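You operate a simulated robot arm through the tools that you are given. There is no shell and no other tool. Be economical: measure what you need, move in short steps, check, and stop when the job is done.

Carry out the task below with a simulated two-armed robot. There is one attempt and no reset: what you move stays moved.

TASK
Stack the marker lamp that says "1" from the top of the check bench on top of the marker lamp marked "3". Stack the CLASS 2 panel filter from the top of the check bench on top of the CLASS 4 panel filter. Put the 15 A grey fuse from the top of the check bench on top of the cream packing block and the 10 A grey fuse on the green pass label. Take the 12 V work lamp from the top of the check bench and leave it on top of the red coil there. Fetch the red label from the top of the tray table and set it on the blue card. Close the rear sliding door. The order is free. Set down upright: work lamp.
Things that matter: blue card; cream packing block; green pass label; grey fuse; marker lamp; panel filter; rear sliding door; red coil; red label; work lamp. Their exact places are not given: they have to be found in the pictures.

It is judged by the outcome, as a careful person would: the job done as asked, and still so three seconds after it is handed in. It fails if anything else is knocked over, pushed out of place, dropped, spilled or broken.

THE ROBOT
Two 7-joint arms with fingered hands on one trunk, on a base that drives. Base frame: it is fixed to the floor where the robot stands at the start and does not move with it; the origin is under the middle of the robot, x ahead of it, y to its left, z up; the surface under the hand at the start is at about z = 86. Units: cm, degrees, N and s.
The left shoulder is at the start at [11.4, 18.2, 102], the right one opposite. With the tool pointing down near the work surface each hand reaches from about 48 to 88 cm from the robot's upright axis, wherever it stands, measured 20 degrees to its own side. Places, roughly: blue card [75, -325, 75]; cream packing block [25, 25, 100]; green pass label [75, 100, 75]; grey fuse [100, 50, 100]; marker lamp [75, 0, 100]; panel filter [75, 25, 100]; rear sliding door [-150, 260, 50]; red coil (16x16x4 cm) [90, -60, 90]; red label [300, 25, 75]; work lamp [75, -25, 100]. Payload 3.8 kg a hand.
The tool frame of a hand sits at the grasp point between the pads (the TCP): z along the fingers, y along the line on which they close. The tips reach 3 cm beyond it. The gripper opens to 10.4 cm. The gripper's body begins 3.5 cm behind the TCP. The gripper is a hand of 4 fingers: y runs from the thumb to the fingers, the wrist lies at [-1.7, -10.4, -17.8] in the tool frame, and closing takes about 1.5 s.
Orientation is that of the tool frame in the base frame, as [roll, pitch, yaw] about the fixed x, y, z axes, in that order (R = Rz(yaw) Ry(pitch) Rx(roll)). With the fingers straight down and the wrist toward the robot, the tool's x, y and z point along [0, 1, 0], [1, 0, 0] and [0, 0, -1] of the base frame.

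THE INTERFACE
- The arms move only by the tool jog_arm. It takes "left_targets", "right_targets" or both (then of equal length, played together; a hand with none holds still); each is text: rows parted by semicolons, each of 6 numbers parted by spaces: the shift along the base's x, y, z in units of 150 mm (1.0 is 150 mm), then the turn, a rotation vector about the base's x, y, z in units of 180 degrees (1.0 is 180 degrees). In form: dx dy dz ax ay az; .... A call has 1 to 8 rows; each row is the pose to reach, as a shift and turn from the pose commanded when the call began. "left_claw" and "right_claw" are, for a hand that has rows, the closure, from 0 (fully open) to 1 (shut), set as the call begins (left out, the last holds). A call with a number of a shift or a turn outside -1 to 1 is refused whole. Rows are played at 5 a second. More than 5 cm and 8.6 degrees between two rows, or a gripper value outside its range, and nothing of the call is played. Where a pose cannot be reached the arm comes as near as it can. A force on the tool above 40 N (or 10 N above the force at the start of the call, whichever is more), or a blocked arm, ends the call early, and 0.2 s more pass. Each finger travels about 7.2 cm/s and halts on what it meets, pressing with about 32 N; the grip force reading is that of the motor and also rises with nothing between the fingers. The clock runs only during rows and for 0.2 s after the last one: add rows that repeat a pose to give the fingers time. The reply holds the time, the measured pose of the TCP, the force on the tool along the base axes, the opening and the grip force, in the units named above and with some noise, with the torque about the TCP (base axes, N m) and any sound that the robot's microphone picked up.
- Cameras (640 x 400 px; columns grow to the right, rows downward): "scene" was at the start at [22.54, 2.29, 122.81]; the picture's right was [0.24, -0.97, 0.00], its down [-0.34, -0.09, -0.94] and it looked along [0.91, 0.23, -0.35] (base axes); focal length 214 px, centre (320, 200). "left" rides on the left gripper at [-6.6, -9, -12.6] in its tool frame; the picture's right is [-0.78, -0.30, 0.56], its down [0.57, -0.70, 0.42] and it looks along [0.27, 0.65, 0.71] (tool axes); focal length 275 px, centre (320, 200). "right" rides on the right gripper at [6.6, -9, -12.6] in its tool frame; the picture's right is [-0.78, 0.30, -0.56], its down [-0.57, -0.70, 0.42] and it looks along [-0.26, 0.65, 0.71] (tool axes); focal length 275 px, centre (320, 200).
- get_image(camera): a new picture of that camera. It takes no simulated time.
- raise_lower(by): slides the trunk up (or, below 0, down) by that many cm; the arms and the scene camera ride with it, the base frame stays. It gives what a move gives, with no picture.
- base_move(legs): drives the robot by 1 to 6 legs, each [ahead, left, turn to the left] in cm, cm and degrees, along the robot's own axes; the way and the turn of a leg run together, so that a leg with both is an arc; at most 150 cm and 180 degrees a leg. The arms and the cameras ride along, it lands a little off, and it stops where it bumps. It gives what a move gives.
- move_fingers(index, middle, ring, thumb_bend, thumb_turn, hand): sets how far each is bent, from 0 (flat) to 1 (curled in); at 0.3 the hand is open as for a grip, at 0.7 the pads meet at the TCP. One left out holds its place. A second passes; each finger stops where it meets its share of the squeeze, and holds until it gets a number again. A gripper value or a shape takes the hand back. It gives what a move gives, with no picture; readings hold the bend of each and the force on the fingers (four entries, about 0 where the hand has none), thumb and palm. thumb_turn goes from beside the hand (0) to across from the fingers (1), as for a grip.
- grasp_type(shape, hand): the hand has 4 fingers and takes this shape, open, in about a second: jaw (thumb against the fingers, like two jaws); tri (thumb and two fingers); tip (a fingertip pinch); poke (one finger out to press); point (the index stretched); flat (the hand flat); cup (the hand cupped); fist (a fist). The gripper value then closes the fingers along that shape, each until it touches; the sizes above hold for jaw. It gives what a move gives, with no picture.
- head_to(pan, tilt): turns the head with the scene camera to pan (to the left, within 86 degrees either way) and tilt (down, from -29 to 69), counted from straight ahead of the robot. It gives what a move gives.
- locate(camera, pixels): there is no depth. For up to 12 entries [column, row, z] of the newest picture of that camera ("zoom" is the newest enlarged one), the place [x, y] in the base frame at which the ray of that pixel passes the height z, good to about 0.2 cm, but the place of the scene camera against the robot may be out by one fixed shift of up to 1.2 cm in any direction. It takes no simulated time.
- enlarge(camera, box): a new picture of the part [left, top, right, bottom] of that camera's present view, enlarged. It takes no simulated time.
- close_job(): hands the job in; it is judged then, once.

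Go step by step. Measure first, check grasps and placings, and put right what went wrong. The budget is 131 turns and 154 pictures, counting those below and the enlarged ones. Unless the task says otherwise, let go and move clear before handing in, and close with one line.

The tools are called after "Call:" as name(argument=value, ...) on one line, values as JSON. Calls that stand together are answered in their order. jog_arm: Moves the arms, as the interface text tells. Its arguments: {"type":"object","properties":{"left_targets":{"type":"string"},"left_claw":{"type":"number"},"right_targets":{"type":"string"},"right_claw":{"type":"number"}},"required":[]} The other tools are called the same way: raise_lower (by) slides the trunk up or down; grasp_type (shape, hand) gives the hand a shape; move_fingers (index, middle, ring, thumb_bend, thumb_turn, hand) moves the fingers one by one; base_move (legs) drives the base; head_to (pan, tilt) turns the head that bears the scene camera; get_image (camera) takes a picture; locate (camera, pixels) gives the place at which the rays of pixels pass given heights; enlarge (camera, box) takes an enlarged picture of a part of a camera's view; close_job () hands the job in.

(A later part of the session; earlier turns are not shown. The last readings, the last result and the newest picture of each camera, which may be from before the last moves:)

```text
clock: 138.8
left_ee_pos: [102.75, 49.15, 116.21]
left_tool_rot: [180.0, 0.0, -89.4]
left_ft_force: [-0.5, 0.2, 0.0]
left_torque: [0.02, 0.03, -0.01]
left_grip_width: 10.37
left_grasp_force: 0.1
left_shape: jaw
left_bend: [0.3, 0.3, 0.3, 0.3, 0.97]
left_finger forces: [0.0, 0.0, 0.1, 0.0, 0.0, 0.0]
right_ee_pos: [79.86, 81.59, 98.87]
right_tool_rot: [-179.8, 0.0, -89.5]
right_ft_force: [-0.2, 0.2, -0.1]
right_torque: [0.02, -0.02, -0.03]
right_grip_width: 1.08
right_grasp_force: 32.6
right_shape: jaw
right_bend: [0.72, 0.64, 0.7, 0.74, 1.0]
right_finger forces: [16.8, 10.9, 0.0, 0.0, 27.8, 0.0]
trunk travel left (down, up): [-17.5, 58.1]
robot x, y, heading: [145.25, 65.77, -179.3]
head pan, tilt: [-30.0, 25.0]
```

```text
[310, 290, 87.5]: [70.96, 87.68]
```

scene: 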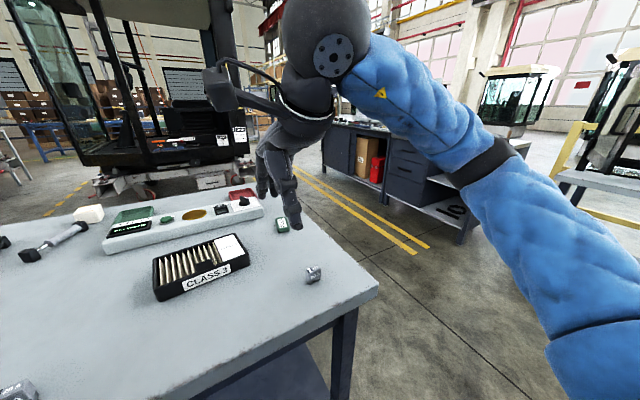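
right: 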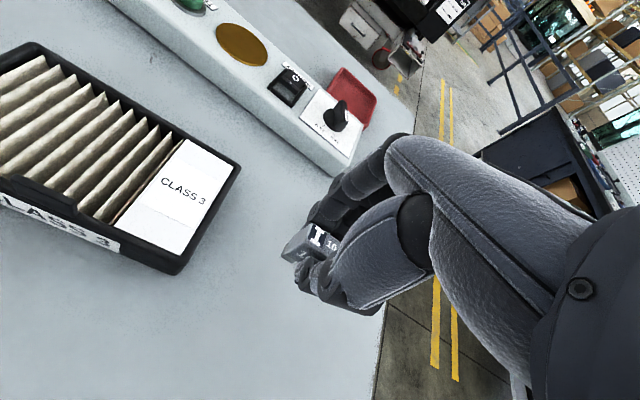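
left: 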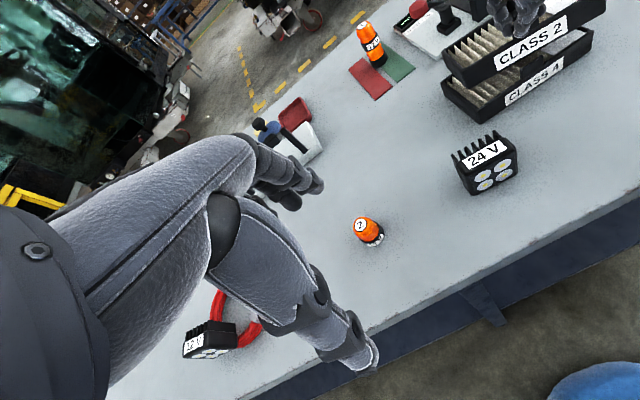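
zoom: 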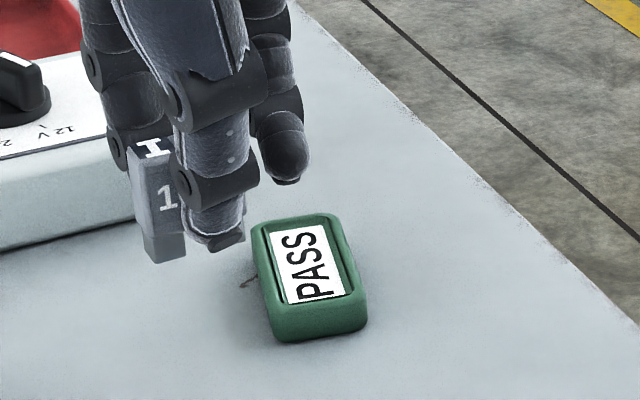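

Call:
locate(camera="zoom", pixels=[[307, 265, 87.5], [255, 225, 87.5], [335, 215, 87.5], [365, 302, 87.5], [275, 318, 87.5], [165, 262, 95.1], [160, 150, 98]])

```text
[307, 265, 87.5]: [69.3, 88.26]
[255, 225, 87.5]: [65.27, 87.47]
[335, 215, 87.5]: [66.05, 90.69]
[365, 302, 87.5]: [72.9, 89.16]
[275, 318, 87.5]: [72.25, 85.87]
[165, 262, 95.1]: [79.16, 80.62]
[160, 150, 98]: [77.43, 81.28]
```

Label centre ≈[69.7,88.2], turned −14°. I bring the fuse above it, rotated to match.

Call:
jog_arm(right_targets="-0.25 0.15 0 0 0 -0.03;-0.5 0.3 0 0 0 -0.06;-0.677 0.434 0 0 0 -0.078;-0.677 0.434 -0.2 0 0 -0.078;-0.677 0.434 -0.33 0 0 -0.078;-0.677 0.434 -0.33 0 0 -0.078")

Call:
enlarge(camera="scene", box=[244, 190, 324, 240])

Call:
enlarge(camera="right", box=[240, 190, 400, 290])

```text
clock: 140.2
left_ee_pos: [102.77, 49.2, 116.34]
left_tool_rot: [180.0, 0.0, -89.4]
left_ft_force: [0.5, 0.8, 0.5]
left_torque: [0.05, 0.02, 0.01]
left_grip_width: 10.38
left_grasp_force: 0.1
left_shape: jaw
left_bend: [0.3, 0.3, 0.3, 0.3, 0.97]
left_finger forces: [0.0, 0.1, 0.0, 0.0, 0.0, 0.0]
right_ee_pos: [69.73, 87.95, 93.75]
right_tool_rot: [180.0, 0.1, -103.6]
right_ft_force: [-0.1, -0.7, -1.2]
right_torque: [0.0, -0.03, -0.04]
right_grip_width: 1.09
right_grasp_force: 32.0
right_shape: jaw
right_bend: [0.72, 0.64, 0.7, 0.74, 1.0]
right_finger forces: [16.6, 10.9, 0.1, 0.0, 27.7, 0.1]
trunk travel left (down, up): [-17.5, 58.1]
robot x, y, heading: [145.37, 65.06, -179.5]
head pan, tilt: [-30.0, 25.0]
```

```text
8.00 times, centred on (284, 215) of scene
```

zoom: 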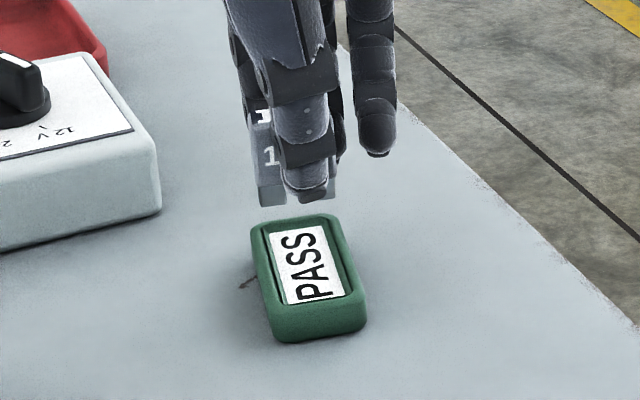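

```text
4.00 times, centred on (320, 240) of right
```

zoom: 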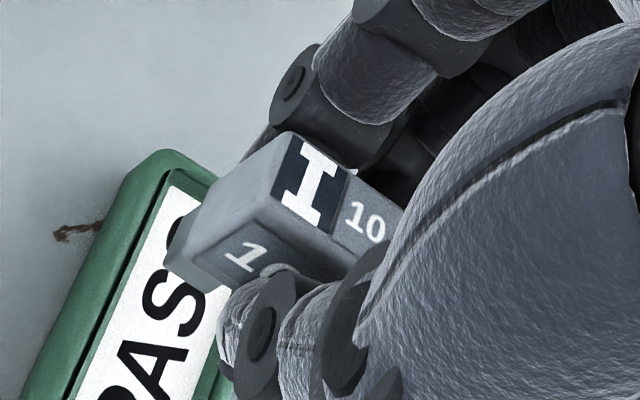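

Call:
locate(camera="zoom", pixels=[[152, 153, 87.5], [225, 182, 87.5], [25, 385, 87.5], [168, 262, 90.05], [205, 292, 90.05], [290, 135, 92.7], [210, 200, 92.7]])

```text
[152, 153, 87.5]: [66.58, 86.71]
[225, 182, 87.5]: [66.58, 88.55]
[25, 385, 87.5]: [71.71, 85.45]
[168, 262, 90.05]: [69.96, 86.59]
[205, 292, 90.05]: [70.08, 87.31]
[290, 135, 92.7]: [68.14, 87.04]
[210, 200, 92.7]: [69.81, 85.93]
```

Fuse is within 0.3 cm of the label's axis. Small correction, then lower to contact.

Call:
jog_arm(right_targets="0.03 -0.015 -0.05 0 0 0;0.03 -0.015 -0.1 0 0 0;0.03 -0.015 -0.13 0 0 0;0.03 -0.015 -0.15 0 0 0;0.03 -0.015 -0.165 0 0 0;0.03 -0.015 -0.18 0 0 0;0.03 -0.015 -0.18 0 0 0")

Call:
enlarge(camera="right", box=[240, 190, 400, 290])

```text
clock: 141.8
left_ee_pos: [102.85, 48.99, 116.34]
left_tool_rot: [180.0, -0.2, -89.4]
left_ft_force: [0.8, -0.1, -0.1]
left_torque: [-0.01, 0.01, -0.03]
left_grip_width: 10.35
left_grasp_force: 0.1
left_shape: jaw
left_bend: [0.3, 0.3, 0.3, 0.3, 0.97]
left_finger forces: [0.0, 0.0, 0.0, 0.1, 0.1, 0.0]
right_ee_pos: [70.18, 87.78, 91.16]
right_tool_rot: [179.9, 0.0, -103.5]
right_ft_force: [-0.7, -0.3, 3.1]
right_torque: [0.02, 0.05, 0.01]
right_grip_width: 1.1
right_grasp_force: 31.5
right_shape: jaw
right_bend: [0.72, 0.64, 0.7, 0.74, 1.0]
right_finger forces: [17.1, 11.3, 0.0, 0.0, 28.1, 0.0]
trunk travel left (down, up): [-17.5, 58.1]
robot x, y, heading: [145.64, 65.7, -179.8]
head pan, tilt: [-30.0, 25.0]
```

```text
4.00 times, centred on (320, 240) of right
```

zoom: 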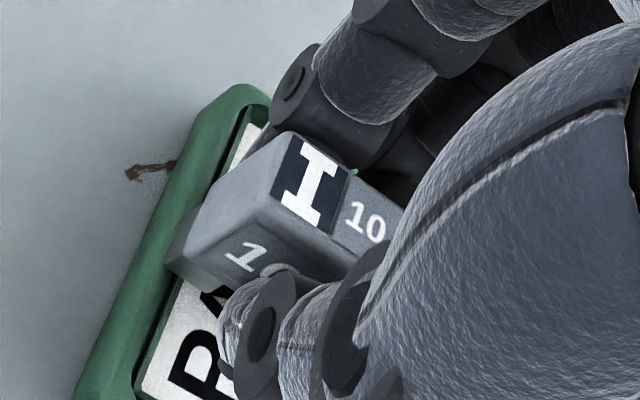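

Light contact (3 N). Release and check.

Call:
jog_arm(right_targets="0 0 0 0 0 0;0 0 0 0 0 0;0 0 0 0 0 0;0 0 0 0 0 0;0 0 0 0 0 0", right_claw=0.55)

Call:
jog_arm(right_targets="0 0 0.1 0 0 0;0 0 0.3 0 0 0;0 0 0.6 0 0 0;0.2 -0.2 0.8 0 0 0.03;0.5 -0.2 0.8 0 0 0.06;0.8 -0.2 0.8 0 0 0.078")

Call:
enlarge(camera="scene", box=[244, 190, 324, 240])

```text
clock: 143.0
left_ee_pos: [102.86, 49.2, 116.36]
left_tool_rot: [-180.0, 0.0, -89.4]
left_ft_force: [0.4, 0.4, -0.7]
left_torque: [0.01, 0.01, 0.0]
left_grip_width: 10.37
left_grasp_force: 0.0
left_shape: jaw
left_bend: [0.3, 0.3, 0.3, 0.3, 0.97]
left_finger forces: [0.0, 0.0, 0.0, 0.0, 0.1, 0.0]
right_ee_pos: [70.25, 87.85, 91.03]
right_tool_rot: [-179.9, 0.0, -103.5]
right_ft_force: [1.1, 0.0, 0.1]
right_torque: [0.03, 0.05, -0.01]
right_grip_width: 4.62
right_grasp_force: 0.1
right_shape: jaw
right_bend: [0.74, 0.47, 0.43, 0.71, 1.0]
right_finger forces: [0.1, 0.0, 0.1, 0.1, 0.0, 0.0]
trunk travel left (down, up): [-17.5, 58.1]
robot x, y, heading: [145.94, 66.03, -179.4]
head pan, tilt: [-30.0, 25.0]
```

```text
refused: row 4 steps farther than a row can; nothing moved
```

```text
8.00 times, centred on (284, 215) of scene
```

zoom: 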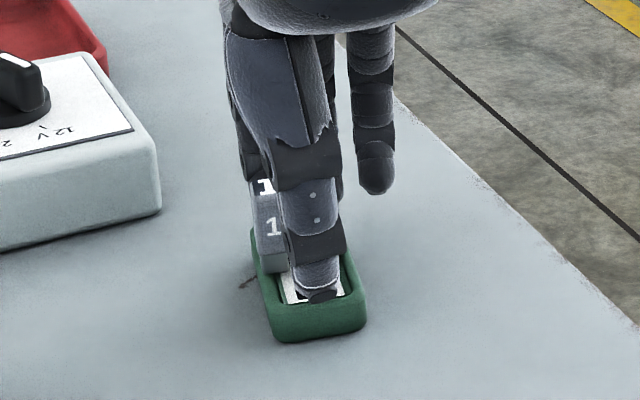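

Call:
jog_arm(right_targets="0 0 0.1 0 0 0;0 0 0.3 0 0 0;0 0 0.6 0 0 0;0.1 -0.1 0.8 0 0 0.03;0.4 -0.1 0.8 0 0 0.06;0.7 -0.1 0.8 0 0 0.078")

Call:
enlarge(camera="scene", box=[244, 190, 324, 240])

```text
clock: 144.4
left_ee_pos: [102.82, 49.06, 116.37]
left_tool_rot: [179.9, -0.1, -89.4]
left_ft_force: [0.4, -0.2, 0.5]
left_torque: [0.01, -0.01, 0.0]
left_grip_width: 10.37
left_grasp_force: 0.0
left_shape: jaw
left_bend: [0.3, 0.3, 0.3, 0.3, 0.97]
left_finger forces: [0.0, 0.1, 0.1, 0.0, 0.1, 0.0]
right_ee_pos: [80.75, 86.3, 103.17]
right_tool_rot: [-179.8, 0.0, -89.3]
right_ft_force: [-0.8, -0.2, -0.1]
right_torque: [0.0, 0.06, 0.02]
right_grip_width: 4.66
right_grasp_force: 0.0
right_shape: jaw
right_bend: [0.74, 0.47, 0.43, 0.71, 1.0]
right_finger forces: [0.0, 0.1, 0.0, 0.0, 0.0, 0.0]
trunk travel left (down, up): [-17.5, 58.1]
robot x, y, heading: [145.88, 65.9, -179.6]
head pan, tilt: [-30.0, 25.0]
```

```text
8.00 times, centred on (284, 215) of scene
```

zoom: 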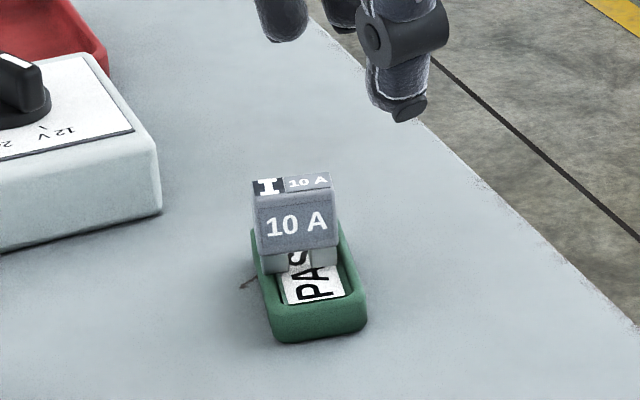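

10 A stands on the PASS label. Now the 15 A fuse with the left hand; I look with its camera.

Call:
jog_arm(left_targets="0 -0.3 -0.1 0 0 0;0 -0.6 -0.25 0 0 0;0 -0.8 -0.5 0 0 0;0 -0.8 -0.8 0 0 0", left_claw=0.5)

Call:
get_image(camera="left")

```text
refused: row 2 steps farther than a row can; nothing moved
```

```text
31 pictures are left
```

left: 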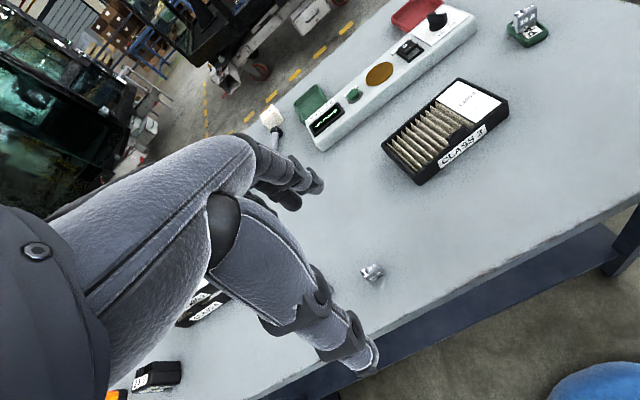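

Call:
locate(camera="left", pixels=[[372, 271, 87.5]])

Call:
jog_arm(left_targets="0 -0.3 -0.08 0 0 0;0 -0.6 -0.16 0 0 0;0 -0.8 -0.4 0 0 0;0 -0.8 -0.7 0 0 0", left_claw=0.5)

Call:
get_image(camera="left")

```text
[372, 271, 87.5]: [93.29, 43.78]
```

```text
clock: 145.4
left_ee_pos: [102.88, 37.08, 105.8]
left_tool_rot: [179.9, -0.1, -89.5]
left_ft_force: [-0.6, -0.2, 0.6]
left_torque: [-0.02, -0.02, -0.02]
left_grip_width: 5.26
left_grasp_force: 0.1
left_shape: jaw
left_bend: [0.74, 0.44, 0.41, 0.68, 1.0]
left_finger forces: [0.1, 0.1, 0.0, 0.0, 0.1, 0.1]
right_ee_pos: [80.69, 86.28, 103.06]
right_tool_rot: [-179.8, -0.1, -89.5]
right_ft_force: [0.5, -0.4, -0.7]
right_torque: [-0.02, -0.01, 0.0]
right_grip_width: 4.66
right_grasp_force: 0.0
right_shape: jaw
right_bend: [0.74, 0.47, 0.43, 0.71, 1.0]
right_finger forces: [0.0, 0.0, 0.0, 0.0, 0.0, 0.0]
trunk travel left (down, up): [-17.5, 58.1]
robot x, y, heading: [145.52, 66.01, -179.7]
head pan, tilt: [-30.0, 25.0]
```

```text
30 pictures are left
```

left: 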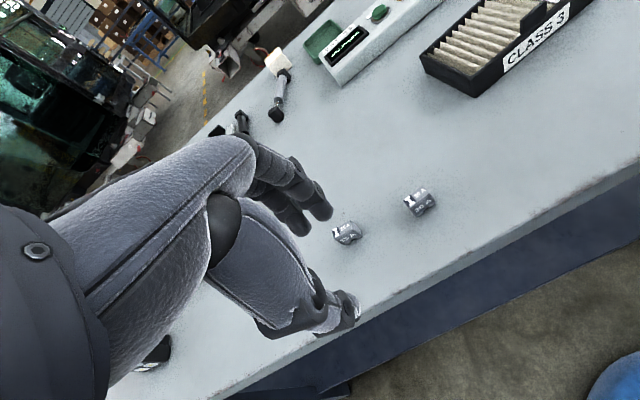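

Call:
enlarge(camera="left", box=[320, 180, 448, 260])

Call:
locate(camera="zoom", pixels=[[145, 255, 88.7], [75, 265, 88.7], [200, 235, 88.7]])

```text
5.00 times, centred on (384, 220) of left
```

zoom: 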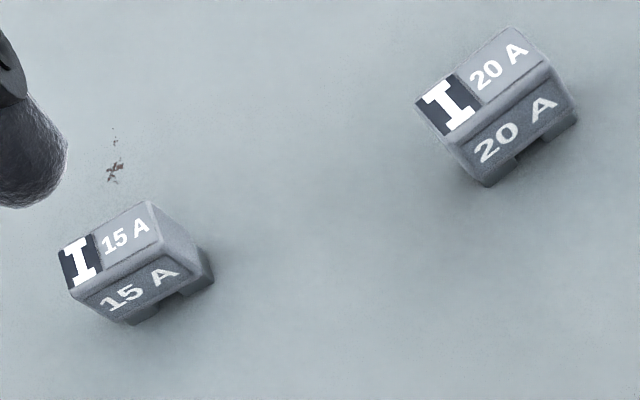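

```text
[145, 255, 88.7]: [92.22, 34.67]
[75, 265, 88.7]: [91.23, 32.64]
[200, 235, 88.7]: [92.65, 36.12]
```

Call:
locate(camera="zoom", pixels=[[112, 247, 88.7], [60, 250, 88.7], [150, 203, 88.7], [77, 292, 88.7], [165, 245, 88.7]])

```text
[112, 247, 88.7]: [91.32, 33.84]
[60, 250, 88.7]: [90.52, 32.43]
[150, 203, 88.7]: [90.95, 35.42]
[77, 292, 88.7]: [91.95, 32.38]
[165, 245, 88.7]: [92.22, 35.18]
```

15 A centre [91.4,33.85], yaw ≈−6°. I move over, descend, close and lift.

Call:
jog_arm(left_targets="-0.3 -0.1 0 0 0 -0.02;-0.6 -0.2 0 0 0 -0.03;-0.767 -0.213 -0.1 0 0 -0.03;-0.767 -0.213 -0.4 0 0 -0.03;-0.767 -0.213 -0.7 0 0 -0.03;-0.767 -0.213 -0.7 0 0 -0.03")

Call:
enlarge(camera="left", box=[240, 210, 400, 310])

Call:
locate(camera="zoom", pixels=[[320, 200, 88.7]])

```text
clock: 146.8
left_ee_pos: [91.24, 34.13, 95.53]
left_tool_rot: [179.9, 0.1, -94.8]
left_ft_force: [0.6, -0.5, -0.1]
left_torque: [0.04, -0.02, 0.0]
left_grip_width: 5.25
left_grasp_force: 0.2
left_shape: jaw
left_bend: [0.74, 0.44, 0.41, 0.68, 1.0]
left_finger forces: [0.0, 0.0, 0.0, 0.0, 0.0, 0.0]
right_ee_pos: [80.69, 86.3, 103.14]
right_tool_rot: [-179.9, 0.0, -89.5]
right_ft_force: [1.1, 0.4, 0.3]
right_torque: [0.0, 0.02, -0.01]
right_grip_width: 4.65
right_grasp_force: 0.1
right_shape: jaw
right_bend: [0.74, 0.47, 0.43, 0.71, 1.0]
right_finger forces: [0.0, 0.0, 0.0, 0.1, 0.1, 0.0]
trunk travel left (down, up): [-17.5, 58.1]
robot x, y, heading: [145.72, 66.04, -179.3]
head pan, tilt: [-30.0, 25.0]
```

```text
4.00 times, centred on (320, 260) of left
```

zoom: 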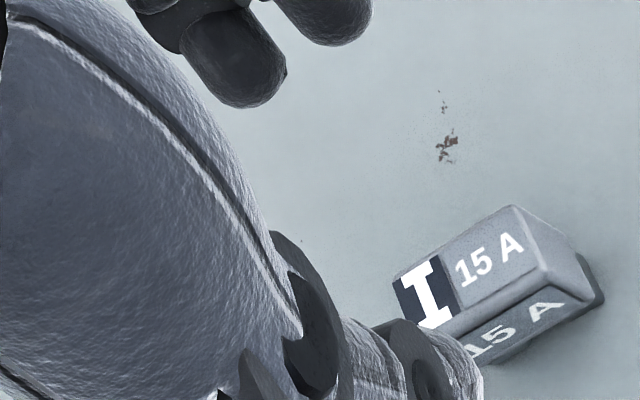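

```text
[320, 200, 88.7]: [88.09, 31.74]
```

Call:
locate(camera="zoom", pixels=[[470, 270, 88.7], [395, 280, 88.7], [513, 206, 88.7], [545, 270, 88.7]])

```text
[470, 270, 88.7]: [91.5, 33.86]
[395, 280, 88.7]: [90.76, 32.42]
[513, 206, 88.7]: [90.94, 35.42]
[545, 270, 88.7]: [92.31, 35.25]
```

Call:
jog_arm(left_targets="0.016 -0.013 -0.2 0 0 0;0.016 -0.013 -0.3 0 0 0;0.016 -0.013 -0.39 0 0 0;0.016 -0.013 -0.39 0 0 0")

Call:
jog_arm(left_targets="0 0 0 0 0 0;0 0 0 0 0 0;0 0 0 0 0 0;0 0 0 0 0 0;0 0 0 0 0 0;0 0 0 0 0 0", left_claw=1)

Call:
jog_arm(left_targets="0 0 0.05 0 0 0;0 0 0.2 0 0 0;0 0 0.5 0 0 0;0 0 0.8 0 0 0;0.2 0 1 0 0 0;0.5 0 1 0 0 0")

Call:
enlarge(camera="left", box=[240, 190, 400, 290])

```text
clock: 147.8
left_ee_pos: [91.54, 33.86, 89.57]
left_tool_rot: [-180.0, -0.1, -94.9]
left_ft_force: [-1.0, -0.3, -0.4]
left_torque: [0.0, 0.01, 0.01]
left_grip_width: 5.23
left_grasp_force: 0.0
left_shape: jaw
left_bend: [0.74, 0.44, 0.41, 0.68, 1.0]
left_finger forces: [0.0, 0.0, 0.0, 0.1, 0.1, 0.0]
right_ee_pos: [80.6, 86.28, 103.15]
right_tool_rot: [-179.9, 0.0, -89.4]
right_ft_force: [0.8, -0.5, -0.8]
right_torque: [0.0, 0.01, 0.0]
right_grip_width: 4.62
right_grasp_force: 0.1
right_shape: jaw
right_bend: [0.74, 0.47, 0.43, 0.71, 1.0]
right_finger forces: [0.1, 0.0, 0.0, 0.0, 0.0, 0.1]
trunk travel left (down, up): [-17.5, 58.1]
robot x, y, heading: [145.67, 65.82, -179.6]
head pan, tilt: [-30.0, 25.0]
```

```text
clock: 149.2
left_ee_pos: [91.62, 33.81, 89.55]
left_tool_rot: [-180.0, 0.0, -94.8]
left_ft_force: [0.4, 0.3, -0.3]
left_torque: [-0.02, -0.02, 0.07]
left_grip_width: 1.09
left_grasp_force: 32.0
left_shape: jaw
left_bend: [0.72, 0.64, 0.7, 0.74, 1.0]
left_finger forces: [16.8, 10.9, 0.0, 0.0, 27.6, 0.1]
right_ee_pos: [80.71, 86.13, 103.13]
right_tool_rot: [-180.0, 0.0, -89.5]
right_ft_force: [0.8, 0.2, -0.9]
right_torque: [0.03, 0.0, 0.01]
right_grip_width: 4.68
right_grasp_force: 0.1
right_shape: jaw
right_bend: [0.74, 0.47, 0.43, 0.71, 1.0]
right_finger forces: [0.1, 0.0, 0.0, 0.0, 0.1, 0.1]
trunk travel left (down, up): [-17.5, 58.1]
robot x, y, heading: [145.52, 65.44, -179.2]
head pan, tilt: [-30.0, 25.0]
```

```text
clock: 150.6
left_ee_pos: [99.15, 33.95, 104.55]
left_tool_rot: [180.0, -0.1, -94.9]
left_ft_force: [-0.2, 0.5, -0.7]
left_torque: [0.01, -0.02, -0.03]
left_grip_width: 1.08
left_grasp_force: 32.3
left_shape: jaw
left_bend: [0.72, 0.64, 0.7, 0.74, 1.0]
left_finger forces: [16.8, 11.0, 0.0, 0.0, 27.7, 0.1]
right_ee_pos: [80.73, 86.24, 103.22]
right_tool_rot: [180.0, 0.0, -89.6]
right_ft_force: [0.0, -0.9, -0.3]
right_torque: [-0.01, -0.03, 0.0]
right_grip_width: 4.67
right_grasp_force: 0.1
right_shape: jaw
right_bend: [0.74, 0.47, 0.43, 0.71, 1.0]
right_finger forces: [0.0, 0.1, 0.0, 0.0, 0.0, 0.1]
trunk travel left (down, up): [-17.5, 58.1]
robot x, y, heading: [145.48, 66.01, -179.5]
head pan, tilt: [-30.0, 25.0]
```

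```text
4.00 times, centred on (320, 240) of left
```

zoom: 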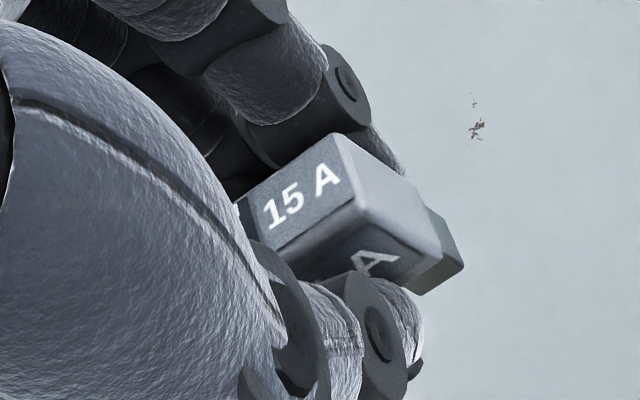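

15 A fuse is held in the left hand. I back off the bench and turn to face the tray table.

Call:
base_move(legs=[[-50, 0, 0], [0, 0, 180]])

Call:
head_to(pan=-15, tilt=22)

Call:
get_image(camera="scene")

```text
clock: 160.8
left_ee_pos: [243.54, 95.93, 104.54]
left_tool_rot: [179.9, -0.1, 82.5]
left_ft_force: [-0.4, 1.3, 0.4]
left_torque: [-0.02, -0.01, -0.02]
left_grip_width: 1.09
left_grasp_force: 31.9
left_shape: jaw
left_bend: [0.72, 0.64, 0.7, 0.74, 1.0]
left_finger forces: [16.4, 10.5, 0.0, 0.0, 27.1, 0.0]
right_ee_pos: [259.61, 42.89, 103.18]
right_tool_rot: [-179.9, 0.0, 88.0]
right_ft_force: [0.8, 0.6, -0.4]
right_torque: [0.01, 0.01, -0.04]
right_grip_width: 4.64
right_grasp_force: 0.1
right_shape: jaw
right_bend: [0.74, 0.47, 0.43, 0.71, 1.0]
right_finger forces: [0.1, 0.0, 0.0, 0.0, 0.0, 0.0]
trunk travel left (down, up): [-17.5, 58.1]
robot x, y, heading: [195.66, 66.03, -2.1]
head pan, tilt: [-30.0, 25.0]
```

```text
clock: 161.6
left_ee_pos: [243.61, 95.89, 104.51]
left_tool_rot: [-180.0, 0.0, 82.6]
left_ft_force: [-0.4, -0.2, 0.7]
left_torque: [0.01, 0.01, 0.01]
left_grip_width: 1.08
left_grasp_force: 32.0
left_shape: jaw
left_bend: [0.72, 0.64, 0.7, 0.74, 1.0]
left_finger forces: [16.5, 10.6, 0.1, 0.0, 27.1, 0.0]
right_ee_pos: [259.49, 42.78, 103.15]
right_tool_rot: [-179.9, 0.1, 87.8]
right_ft_force: [-0.3, -0.2, 0.6]
right_torque: [0.0, 0.04, 0.01]
right_grip_width: 4.65
right_grasp_force: 0.1
right_shape: jaw
right_bend: [0.74, 0.47, 0.43, 0.71, 1.0]
right_finger forces: [0.1, 0.0, 0.0, 0.0, 0.0, 0.0]
trunk travel left (down, up): [-17.5, 58.1]
robot x, y, heading: [195.46, 66.01, -2.1]
head pan, tilt: [-15.0, 22.0]
```

```text
26 pictures are left
```

scene: 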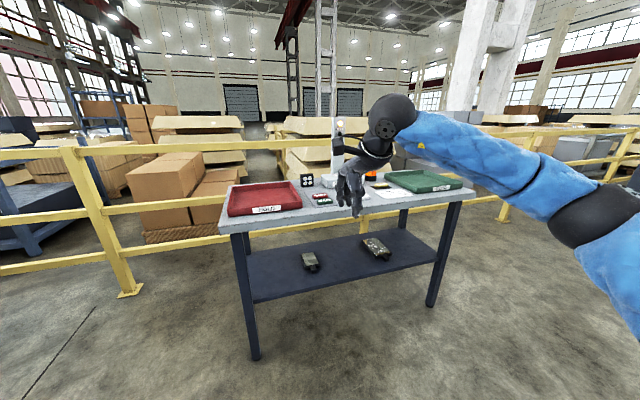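

Call:
enlarge(camera="scene", box=[220, 160, 348, 240])

Call:
locate(camera="zoom", pixels=[[505, 165, 86], [500, 200, 86], [25, 330, 84], [400, 270, 84]])

```text
5.00 times, centred on (284, 200) of scene
```

zoom: 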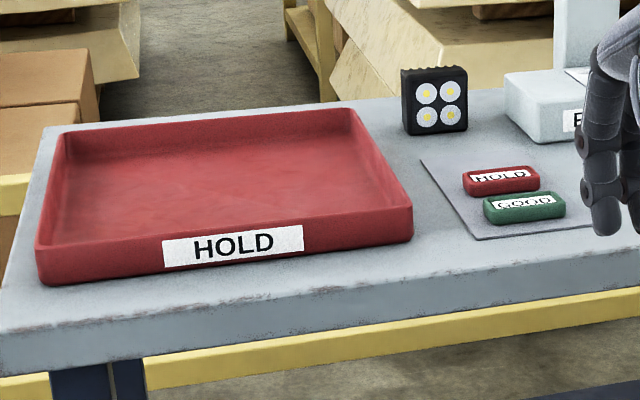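

```text
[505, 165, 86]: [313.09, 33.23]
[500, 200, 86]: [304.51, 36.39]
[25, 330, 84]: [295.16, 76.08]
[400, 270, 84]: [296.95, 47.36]
```

The red label is the "HOLD" block at zoom (500,180). I retract the right hand and drive up to the tray table.

Call:
jog_arm(right_targets="-0.3 0 0.1 0 0 0;-0.6 0 0.2 0 0 0;-0.85 0 0.3 0 0 0", right_claw=0)

Call:
base_move(legs=[[0, -10, 2], [50, 0, 0]])

Call:
get_image(camera="right")

Call:
get_image(camera="scene")

```text
clock: 162.4
left_ee_pos: [243.46, 95.94, 104.62]
left_tool_rot: [179.9, -0.1, 82.6]
left_ft_force: [-0.8, -0.2, -1.0]
left_torque: [0.01, 0.01, 0.03]
left_grip_width: 1.07
left_grasp_force: 31.6
left_shape: jaw
left_bend: [0.72, 0.64, 0.7, 0.74, 1.0]
left_finger forces: [16.5, 10.6, 0.1, 0.1, 27.1, 0.0]
right_ee_pos: [246.7, 42.67, 107.69]
right_tool_rot: [-179.9, 0.0, 87.9]
right_ft_force: [-0.5, 0.2, 0.7]
right_torque: [0.03, 0.0, 0.0]
right_grip_width: 10.35
right_grasp_force: 0.0
right_shape: jaw
right_bend: [0.3, 0.3, 0.3, 0.3, 0.97]
right_finger forces: [0.1, 0.0, 0.0, 0.0, 0.1, 0.1]
trunk travel left (down, up): [-17.5, 58.1]
robot x, y, heading: [195.53, 66.39, -2.3]
head pan, tilt: [-15.0, 22.0]
```

```text
clock: 166.1
left_ee_pos: [292.22, 87.74, 104.51]
left_tool_rot: [-180.0, 0.0, 84.8]
left_ft_force: [0.4, 1.3, -0.9]
left_torque: [-0.01, 0.02, 0.0]
left_grip_width: 1.08
left_grasp_force: 32.7
left_shape: jaw
left_bend: [0.72, 0.64, 0.7, 0.74, 1.0]
left_finger forces: [16.5, 10.7, 0.0, 0.0, 27.1, 0.0]
right_ee_pos: [297.54, 34.8, 107.73]
right_tool_rot: [-179.8, 0.0, 90.1]
right_ft_force: [0.2, -0.7, -0.3]
right_torque: [-0.03, 0.03, 0.05]
right_grip_width: 10.39
right_grasp_force: 0.1
right_shape: jaw
right_bend: [0.3, 0.3, 0.3, 0.3, 0.97]
right_finger forces: [0.1, 0.1, 0.1, 0.0, 0.1, 0.0]
trunk travel left (down, up): [-17.5, 58.1]
robot x, y, heading: [244.98, 56.15, 0.1]
head pan, tilt: [-15.0, 22.0]
```

```text
24 pictures are left
```

right: 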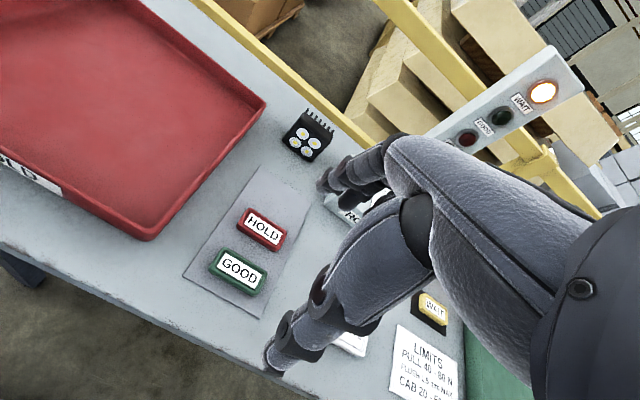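

```text
23 pictures are left
```

scene: 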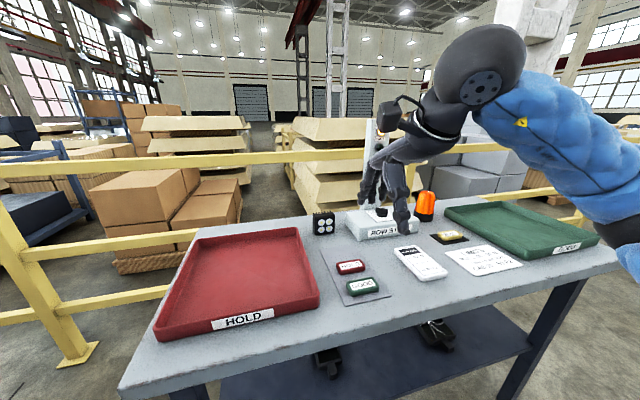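

Call:
locate(camera="right", pixels=[[261, 229, 80], [261, 229, 84], [261, 229, 87], [239, 272, 80], [239, 272, 84], [239, 272, 87]])

Call:
locate(camera="scene", pixels=[[350, 267, 80], [350, 267, 84], [350, 267, 87], [363, 286, 80], [363, 286, 84], [363, 286, 87]])

```text
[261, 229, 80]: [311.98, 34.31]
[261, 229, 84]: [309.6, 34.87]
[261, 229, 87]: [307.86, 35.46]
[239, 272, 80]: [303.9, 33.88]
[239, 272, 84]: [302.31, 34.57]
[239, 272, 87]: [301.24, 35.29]
```

```text
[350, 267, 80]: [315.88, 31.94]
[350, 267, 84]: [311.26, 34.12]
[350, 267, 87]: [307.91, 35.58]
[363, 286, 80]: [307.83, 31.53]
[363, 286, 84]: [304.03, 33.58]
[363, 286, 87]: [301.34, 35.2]
```

Call:
enlarge(camera="right", box=[200, 190, 328, 310])

Call:
locate(camera="zoom", pixels=[[282, 60, 86], [400, 160, 86], [240, 98, 86], [360, 198, 86], [320, 130, 86], [250, 255, 86]])

```text
3.33 times, centred on (264, 250) of right
```

zoom: 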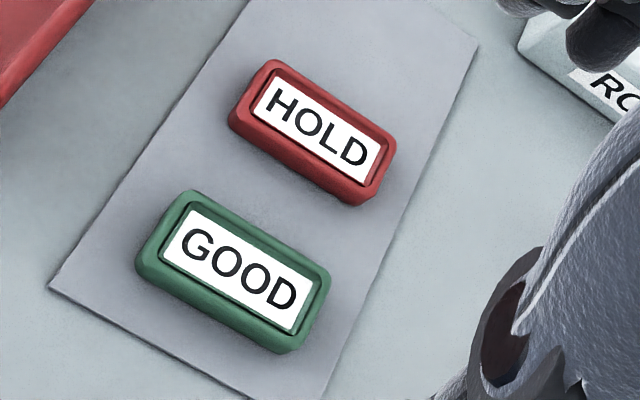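

```text
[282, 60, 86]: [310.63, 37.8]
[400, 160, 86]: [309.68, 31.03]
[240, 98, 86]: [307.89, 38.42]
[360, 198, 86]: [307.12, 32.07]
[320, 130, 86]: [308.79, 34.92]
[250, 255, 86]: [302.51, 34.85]
```

HOLD centre ≈[308.8,34.9], yaw −7.5°. I move over it with the hand half-open and descend partway.

Call:
jog_arm(right_targets="0.3 0 0 0 0 -0.02;0.6 0.005 0 0 0 -0.042;0.753 0.007 -0.15 0 0 -0.042;0.753 0.007 -0.45 0 0 -0.042;0.753 0.007 -0.75 0 0 -0.042;0.753 0.007 -0.85 0 0 -0.042", right_claw=0.42)

Call:
enlarge(camera="right", box=[200, 190, 360, 320])

Call:
locate(camera="zoom", pixels=[[320, 200, 86], [320, 200, 85], [320, 200, 87]])

```text
clock: 167.5
left_ee_pos: [292.14, 87.86, 104.55]
left_tool_rot: [180.0, 0.0, 84.8]
left_ft_force: [1.3, 0.4, -0.7]
left_torque: [-0.01, -0.02, -0.03]
left_grip_width: 1.05
left_grasp_force: 32.2
left_shape: jaw
left_bend: [0.72, 0.64, 0.7, 0.74, 1.0]
left_finger forces: [16.5, 10.5, 0.0, 0.0, 27.1, 0.0]
right_ee_pos: [308.75, 34.86, 94.78]
right_tool_rot: [179.9, 0.0, 82.6]
right_ft_force: [-0.4, -0.1, -1.3]
right_torque: [0.01, 0.02, 0.03]
right_grip_width: 6.08
right_grasp_force: 0.0
right_shape: jaw
right_bend: [0.73, 0.41, 0.38, 0.64, 0.99]
right_finger forces: [0.0, 0.0, 0.0, 0.0, 0.0, 0.1]
trunk travel left (down, up): [-17.5, 58.1]
robot x, y, heading: [245.3, 56.32, 0.1]
head pan, tilt: [-15.0, 22.0]
```

```text
3.08 times, centred on (280, 255) of right
```

zoom: 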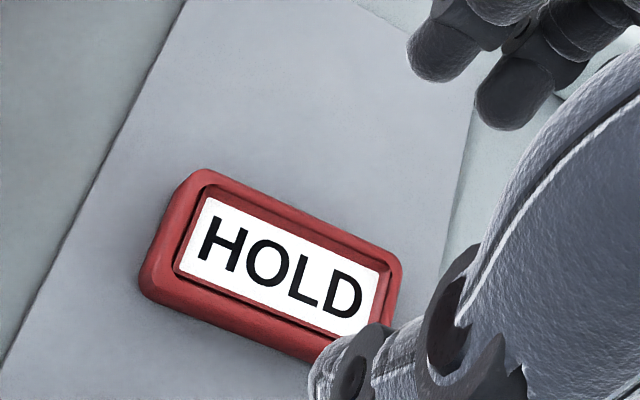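

```text
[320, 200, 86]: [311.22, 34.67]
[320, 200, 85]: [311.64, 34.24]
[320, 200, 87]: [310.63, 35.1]
```

Call:
locate(camera="zoom", pixels=[[285, 265, 84], [285, 265, 85], [285, 265, 86], [285, 265, 87]])

```text
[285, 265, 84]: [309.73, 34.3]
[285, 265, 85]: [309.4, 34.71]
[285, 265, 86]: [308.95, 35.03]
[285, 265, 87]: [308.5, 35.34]
```

Call:
jog_arm(right_targets="0.027 0 -0.2 0 0 0;0.027 0 -0.35 0 0 0;0.027 0 -0.42 0 0 0;0.027 0 -0.45 0 0 0;0.027 0 -0.47 0 0 0;0.027 0 -0.49 0 0 0;0.027 0 -0.505 0 0 0;0.027 0 -0.52 0 0 0")

Call:
enlarge(camera="scene", box=[310, 200, 438, 310])

```text
clock: 169.3
left_ee_pos: [292.13, 87.85, 104.6]
left_tool_rot: [179.9, -0.2, 84.8]
left_ft_force: [-0.9, -0.5, 0.4]
left_torque: [-0.04, -0.02, 0.02]
left_grip_width: 1.07
left_grasp_force: 31.6
left_shape: jaw
left_bend: [0.72, 0.64, 0.7, 0.74, 1.0]
left_finger forces: [16.5, 10.7, 0.0, 0.1, 27.2, 0.0]
right_ee_pos: [309.25, 34.95, 87.37]
right_tool_rot: [179.7, -0.1, 82.7]
right_ft_force: [0.5, -2.1, 11.8]
right_torque: [-0.01, 0.19, -0.02]
right_grip_width: 6.01
right_grasp_force: 0.1
right_shape: jaw
right_bend: [0.73, 0.41, 0.38, 0.65, 0.99]
right_finger forces: [0.4, 3.4, 0.0, 0.0, 7.4, 0.2]
trunk travel left (down, up): [-17.5, 58.1]
robot x, y, heading: [245.63, 56.21, 0.2]
head pan, tilt: [-15.0, 22.0]
```

```text
3.64 times, centred on (374, 255) of scene
```

zoom: 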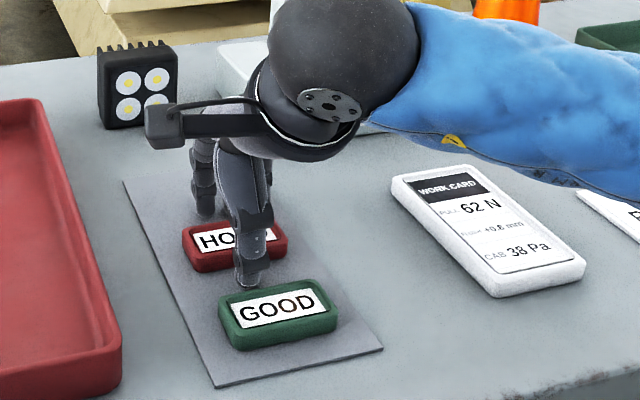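

Fingertips touch the mat (TCP 87.4), thumb in the gap. I relieve slightly, close and lift.

Call:
jog_arm(right_targets="0 0 0.02 0 0 0;0 0 0.02 0 0 0;0 0 0.02 0 0 0;0 0 0.02 0 0 0;0 0 0.02 0 0 0;0 0 0.02 0 0 0;0 0 0.02 0 0 0", right_claw=1)

Call:
jog_arm(right_targets="0 0 0.05 0 0 0;0 0 0.2 0 0 0;0 0 0.5 0 0 0;0 0 0.8 0 0 0;-0.1 0 1 0 0 0;-0.4 0 1 0 0 0")

Call:
get_image(camera="right")

```text
clock: 170.9
left_ee_pos: [292.21, 87.75, 104.6]
left_tool_rot: [-180.0, -0.1, 84.7]
left_ft_force: [0.2, -0.6, -1.3]
left_torque: [-0.06, 0.02, -0.01]
left_grip_width: 1.08
left_grasp_force: 31.9
left_shape: jaw
left_bend: [0.72, 0.64, 0.7, 0.74, 1.0]
left_finger forces: [16.4, 10.6, 0.0, 0.0, 27.1, 0.0]
right_ee_pos: [309.07, 34.89, 87.51]
right_tool_rot: [-179.9, 0.0, 82.6]
right_ft_force: [-0.7, -1.0, -0.5]
right_torque: [-0.04, -0.04, 0.0]
right_grip_width: 3.43
right_grasp_force: 32.2
right_shape: jaw
right_bend: [0.74, 0.52, 0.49, 0.76, 1.0]
right_finger forces: [16.3, 8.4, 3.7, 0.0, 28.1, 0.1]
trunk travel left (down, up): [-17.5, 58.1]
robot x, y, heading: [245.77, 56.35, 0.0]
head pan, tilt: [-15.0, 22.0]
```

```text
clock: 172.3
left_ee_pos: [292.13, 87.73, 104.67]
left_tool_rot: [179.9, 0.0, 84.8]
left_ft_force: [0.4, -0.9, 0.3]
left_torque: [0.03, 0.0, 0.02]
left_grip_width: 1.06
left_grasp_force: 31.8
left_shape: jaw
left_bend: [0.72, 0.64, 0.7, 0.74, 1.0]
left_finger forces: [16.6, 10.6, 0.0, 0.1, 27.0, 0.0]
right_ee_pos: [303.06, 34.96, 102.57]
right_tool_rot: [180.0, 0.2, 82.4]
right_ft_force: [-0.3, -0.9, 0.7]
right_torque: [0.01, -0.01, -0.01]
right_grip_width: 3.43
right_grasp_force: 31.8
right_shape: jaw
right_bend: [0.74, 0.52, 0.49, 0.76, 1.0]
right_finger forces: [16.1, 8.3, 3.8, 0.1, 28.1, 0.0]
trunk travel left (down, up): [-17.5, 58.1]
robot x, y, heading: [245.63, 56.7, 0.0]
head pan, tilt: [-15.0, 22.0]
```

```text
19 pictures are left
```

right: 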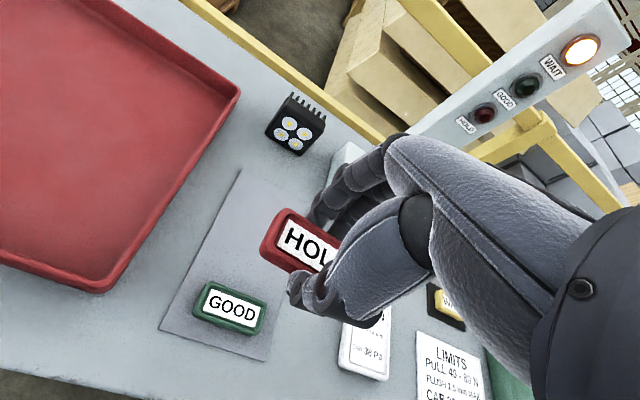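

The label is held. I back off and travel round toward the blue-card area at the right, facing −y.

Call:
base_move(legs=[[-40, 0, 0], [0, 0, -90], [120, 0, 0], [115, 0, 0]])

Call:
base_move(legs=[[0, -90, 0], [0, -60, 0]])

Call:
head_to(pan=-5, tilt=28)

Call:
get_image(camera="scene")

```text
clock: 189.7
left_ee_pos: [232.46, -223.91, 104.46]
left_tool_rot: [-180.0, -0.1, -6.2]
left_ft_force: [-0.6, -0.9, -0.7]
left_torque: [0.01, 0.02, -0.01]
left_grip_width: 1.08
left_grasp_force: 31.9
left_shape: jaw
left_bend: [0.72, 0.64, 0.7, 0.75, 1.0]
left_finger forces: [16.5, 10.5, 0.0, 0.0, 26.9, 0.0]
right_ee_pos: [179.44, -234.1, 102.56]
right_tool_rot: [-179.9, 0.0, -8.4]
right_ft_force: [-0.6, 0.1, -0.3]
right_torque: [0.05, 0.0, 0.01]
right_grip_width: 3.37
right_grasp_force: 31.9
right_shape: jaw
right_bend: [0.74, 0.52, 0.5, 0.76, 1.0]
right_finger forces: [15.6, 7.9, 3.8, 0.0, 27.3, 0.0]
trunk travel left (down, up): [-17.5, 58.1]
robot x, y, heading: [201.86, -176.93, -90.9]
head pan, tilt: [-15.0, 22.0]
```

```text
clock: 197.4
left_ee_pos: [83.25, -221.84, 104.53]
left_tool_rot: [-180.0, -0.1, -5.8]
left_ft_force: [0.0, 0.0, 0.3]
left_torque: [0.03, 0.0, -0.04]
left_grip_width: 1.04
left_grasp_force: 32.2
left_shape: jaw
left_bend: [0.72, 0.64, 0.7, 0.75, 1.0]
left_finger forces: [16.6, 10.5, 0.0, 0.0, 26.8, 0.1]
right_ee_pos: [30.41, -232.43, 102.61]
right_tool_rot: [-180.0, 0.0, -8.0]
right_ft_force: [-0.2, 0.0, -0.3]
right_torque: [-0.01, -0.02, -0.05]
right_grip_width: 3.38
right_grasp_force: 32.7
right_shape: jaw
right_bend: [0.74, 0.52, 0.5, 0.76, 1.0]
right_finger forces: [15.6, 7.8, 3.8, 0.1, 27.4, 0.0]
trunk travel left (down, up): [-17.5, 58.1]
robot x, y, heading: [52.23, -174.95, -90.8]
head pan, tilt: [-15.0, 22.0]
```

```text
clock: 198.1
left_ee_pos: [83.44, -221.98, 104.44]
left_tool_rot: [-180.0, -0.1, -5.8]
left_ft_force: [0.8, 0.3, 0.2]
left_torque: [-0.03, 0.01, -0.01]
left_grip_width: 1.08
left_grasp_force: 31.9
left_shape: jaw
left_bend: [0.72, 0.64, 0.7, 0.75, 1.0]
left_finger forces: [16.4, 10.6, 0.1, 0.0, 26.9, 0.1]
right_ee_pos: [30.34, -232.37, 102.53]
right_tool_rot: [-180.0, 0.0, -8.1]
right_ft_force: [-0.2, 0.9, -0.2]
right_torque: [0.01, 0.02, 0.02]
right_grip_width: 3.39
right_grasp_force: 31.9
right_shape: jaw
right_bend: [0.74, 0.52, 0.5, 0.76, 1.0]
right_finger forces: [15.7, 8.0, 3.8, 0.0, 27.6, 0.0]
trunk travel left (down, up): [-17.5, 58.1]
robot x, y, heading: [52.43, -175.3, -90.3]
head pan, tilt: [-5.0, 28.0]
```

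```text
18 pictures are left
```

scene: 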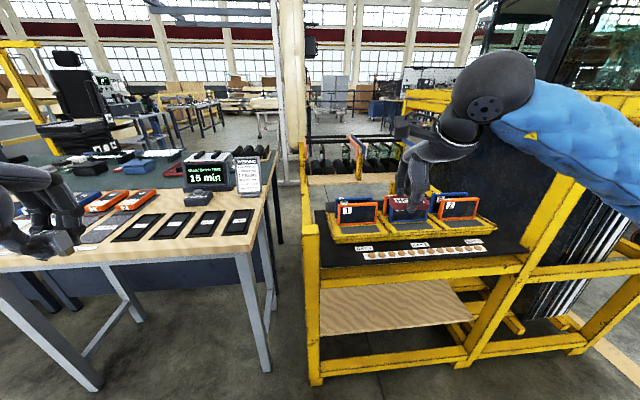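

Call:
enlarge(camera="scene", box=[60, 135, 290, 250])

Call:
locate(camera="scene", pixels=[[265, 165, 86], [265, 165, 80], [250, 245, 80], [205, 240, 80], [249, 170, 85], [277, 150, 86]])

```text
2.78 times, centred on (175, 192) of scene
```

zoom: 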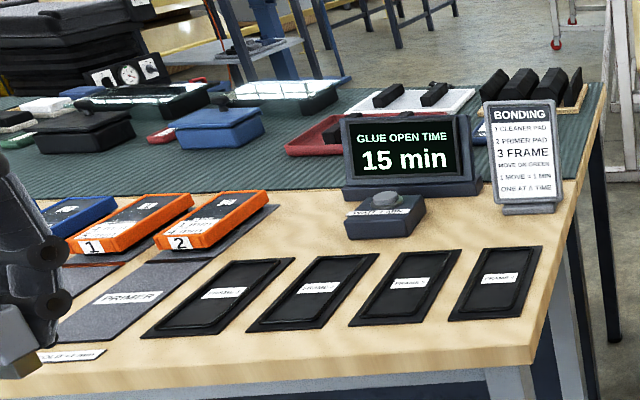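

```text
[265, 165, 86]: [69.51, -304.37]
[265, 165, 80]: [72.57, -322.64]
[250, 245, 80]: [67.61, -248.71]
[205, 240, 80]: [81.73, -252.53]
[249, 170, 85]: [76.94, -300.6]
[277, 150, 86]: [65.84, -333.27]
```

The blue card lies on the green mat just behind the BONDING sign, out of reach over the wooden table. I go round the yellow cart's −x end to inspect access from behind.

Call:
base_move(legs=[[0, -90, 0], [0, -90, 0]])

Call:
head_to(pan=25, tilt=20)

Call:
get_image(camera="scene")

```text
clock: 207.2
left_ee_pos: [-97.75, -220.12, 104.59]
left_tool_rot: [180.0, -0.1, -6.1]
left_ft_force: [-0.5, -0.3, -0.4]
left_torque: [0.03, -0.02, -0.01]
left_grip_width: 1.09
left_grasp_force: 32.1
left_shape: jaw
left_bend: [0.72, 0.64, 0.7, 0.75, 1.0]
left_finger forces: [16.4, 10.5, 0.1, 0.0, 26.9, 0.0]
right_ee_pos: [-150.7, -230.36, 102.49]
right_tool_rot: [-179.8, 0.0, -8.3]
right_ft_force: [-0.4, -0.2, 0.1]
right_torque: [0.0, -0.02, -0.01]
right_grip_width: 3.38
right_grasp_force: 32.0
right_shape: jaw
right_bend: [0.74, 0.52, 0.5, 0.76, 1.0]
right_finger forces: [15.7, 7.9, 3.8, 0.0, 27.5, 0.0]
trunk travel left (down, up): [-17.5, 58.1]
robot x, y, heading: [-128.37, -172.88, -90.9]
head pan, tilt: [-5.0, 28.0]
```

```text
clock: 208.2
left_ee_pos: [-97.71, -220.2, 104.46]
left_tool_rot: [179.9, -0.1, -6.0]
left_ft_force: [0.3, 0.2, -1.0]
left_torque: [-0.01, -0.03, 0.01]
left_grip_width: 1.09
left_grasp_force: 32.2
left_shape: jaw
left_bend: [0.72, 0.64, 0.7, 0.75, 1.0]
left_finger forces: [16.5, 10.5, 0.1, 0.1, 26.9, 0.1]
right_ee_pos: [-150.72, -230.36, 102.56]
right_tool_rot: [-179.8, 0.1, -8.4]
right_ft_force: [0.1, 0.0, -1.1]
right_torque: [-0.01, 0.0, -0.01]
right_grip_width: 3.37
right_grasp_force: 31.2
right_shape: jaw
right_bend: [0.74, 0.52, 0.5, 0.76, 1.0]
right_finger forces: [15.7, 7.9, 3.8, 0.0, 27.4, 0.0]
trunk travel left (down, up): [-17.5, 58.1]
robot x, y, heading: [-128.58, -173.22, -90.5]
head pan, tilt: [25.0, 20.0]
```

```text
16 pictures are left
```

scene: 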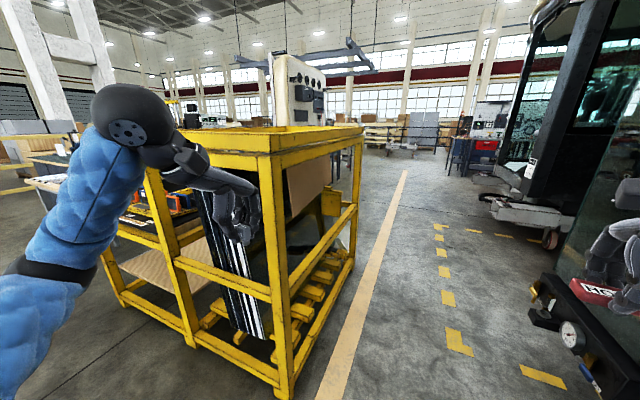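

The cart spans y −248…−359; the lane between cart and cab is ~100 cm wide. I drive down it past the cart and turn left to face the green-mat bench end.

Call:
base_move(legs=[[0, -8, 0], [120, 0, 0], [122, 0, 0], [0, 0, 90]])

Call:
head_to(pan=15, tilt=20)

Call:
get_image(camera="scene")

```text
clock: 211.5
left_ee_pos: [-106.32, -253.97, 104.45]
left_tool_rot: [179.7, -1.3, -5.5]
left_ft_force: [-0.5, -1.1, -0.4]
left_torque: [-0.02, 0.02, 0.02]
left_grip_width: 1.08
left_grasp_force: 31.8
left_shape: jaw
left_bend: [0.72, 0.64, 0.7, 0.75, 1.0]
left_finger forces: [16.9, 10.8, 0.1, 0.0, 27.5, 0.0]
right_ee_pos: [-159.41, -265.05, 102.76]
right_tool_rot: [179.8, -0.2, -7.9]
right_ft_force: [0.2, 0.1, -0.6]
right_torque: [0.0, 0.01, 0.01]
right_grip_width: 3.41
right_grasp_force: 32.2
right_shape: jaw
right_bend: [0.74, 0.53, 0.5, 0.76, 1.0]
right_finger forces: [15.7, 8.0, 3.7, 0.1, 27.7, 0.1]
trunk travel left (down, up): [-17.5, 58.1]
robot x, y, heading: [-137.12, -208.02, -90.4]
head pan, tilt: [25.0, 20.0]
stopped in leg 2: the robot was blocked; the commanded pose is now the measured one
```

```text
clock: 212.2
left_ee_pos: [-106.36, -253.92, 104.54]
left_tool_rot: [179.9, -1.2, -5.6]
left_ft_force: [-0.2, 0.0, -1.0]
left_torque: [0.0, 0.0, -0.03]
left_grip_width: 1.06
left_grasp_force: 32.0
left_shape: jaw
left_bend: [0.72, 0.64, 0.7, 0.75, 1.0]
left_finger forces: [16.9, 10.7, 0.0, 0.0, 27.6, 0.1]
right_ee_pos: [-159.35, -264.88, 102.81]
right_tool_rot: [179.8, -0.3, -7.9]
right_ft_force: [0.8, 0.1, 0.1]
right_torque: [-0.01, -0.03, 0.01]
right_grip_width: 3.36
right_grasp_force: 31.7
right_shape: jaw
right_bend: [0.74, 0.53, 0.5, 0.76, 1.0]
right_finger forces: [15.8, 8.0, 3.8, 0.1, 27.6, 0.0]
trunk travel left (down, up): [-17.5, 58.1]
robot x, y, heading: [-137.1, -208.33, -90.8]
head pan, tilt: [15.0, 20.0]
```

```text
15 pictures are left
```

scene: 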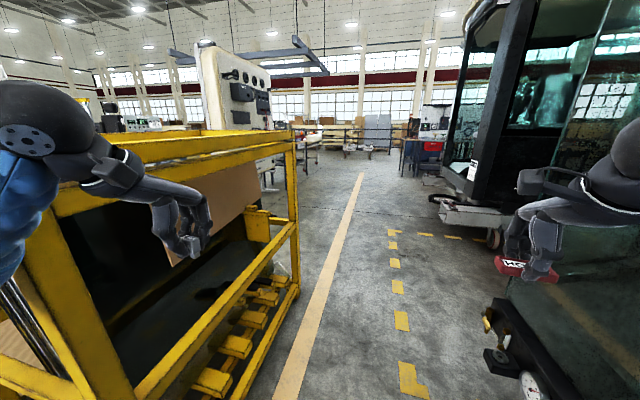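

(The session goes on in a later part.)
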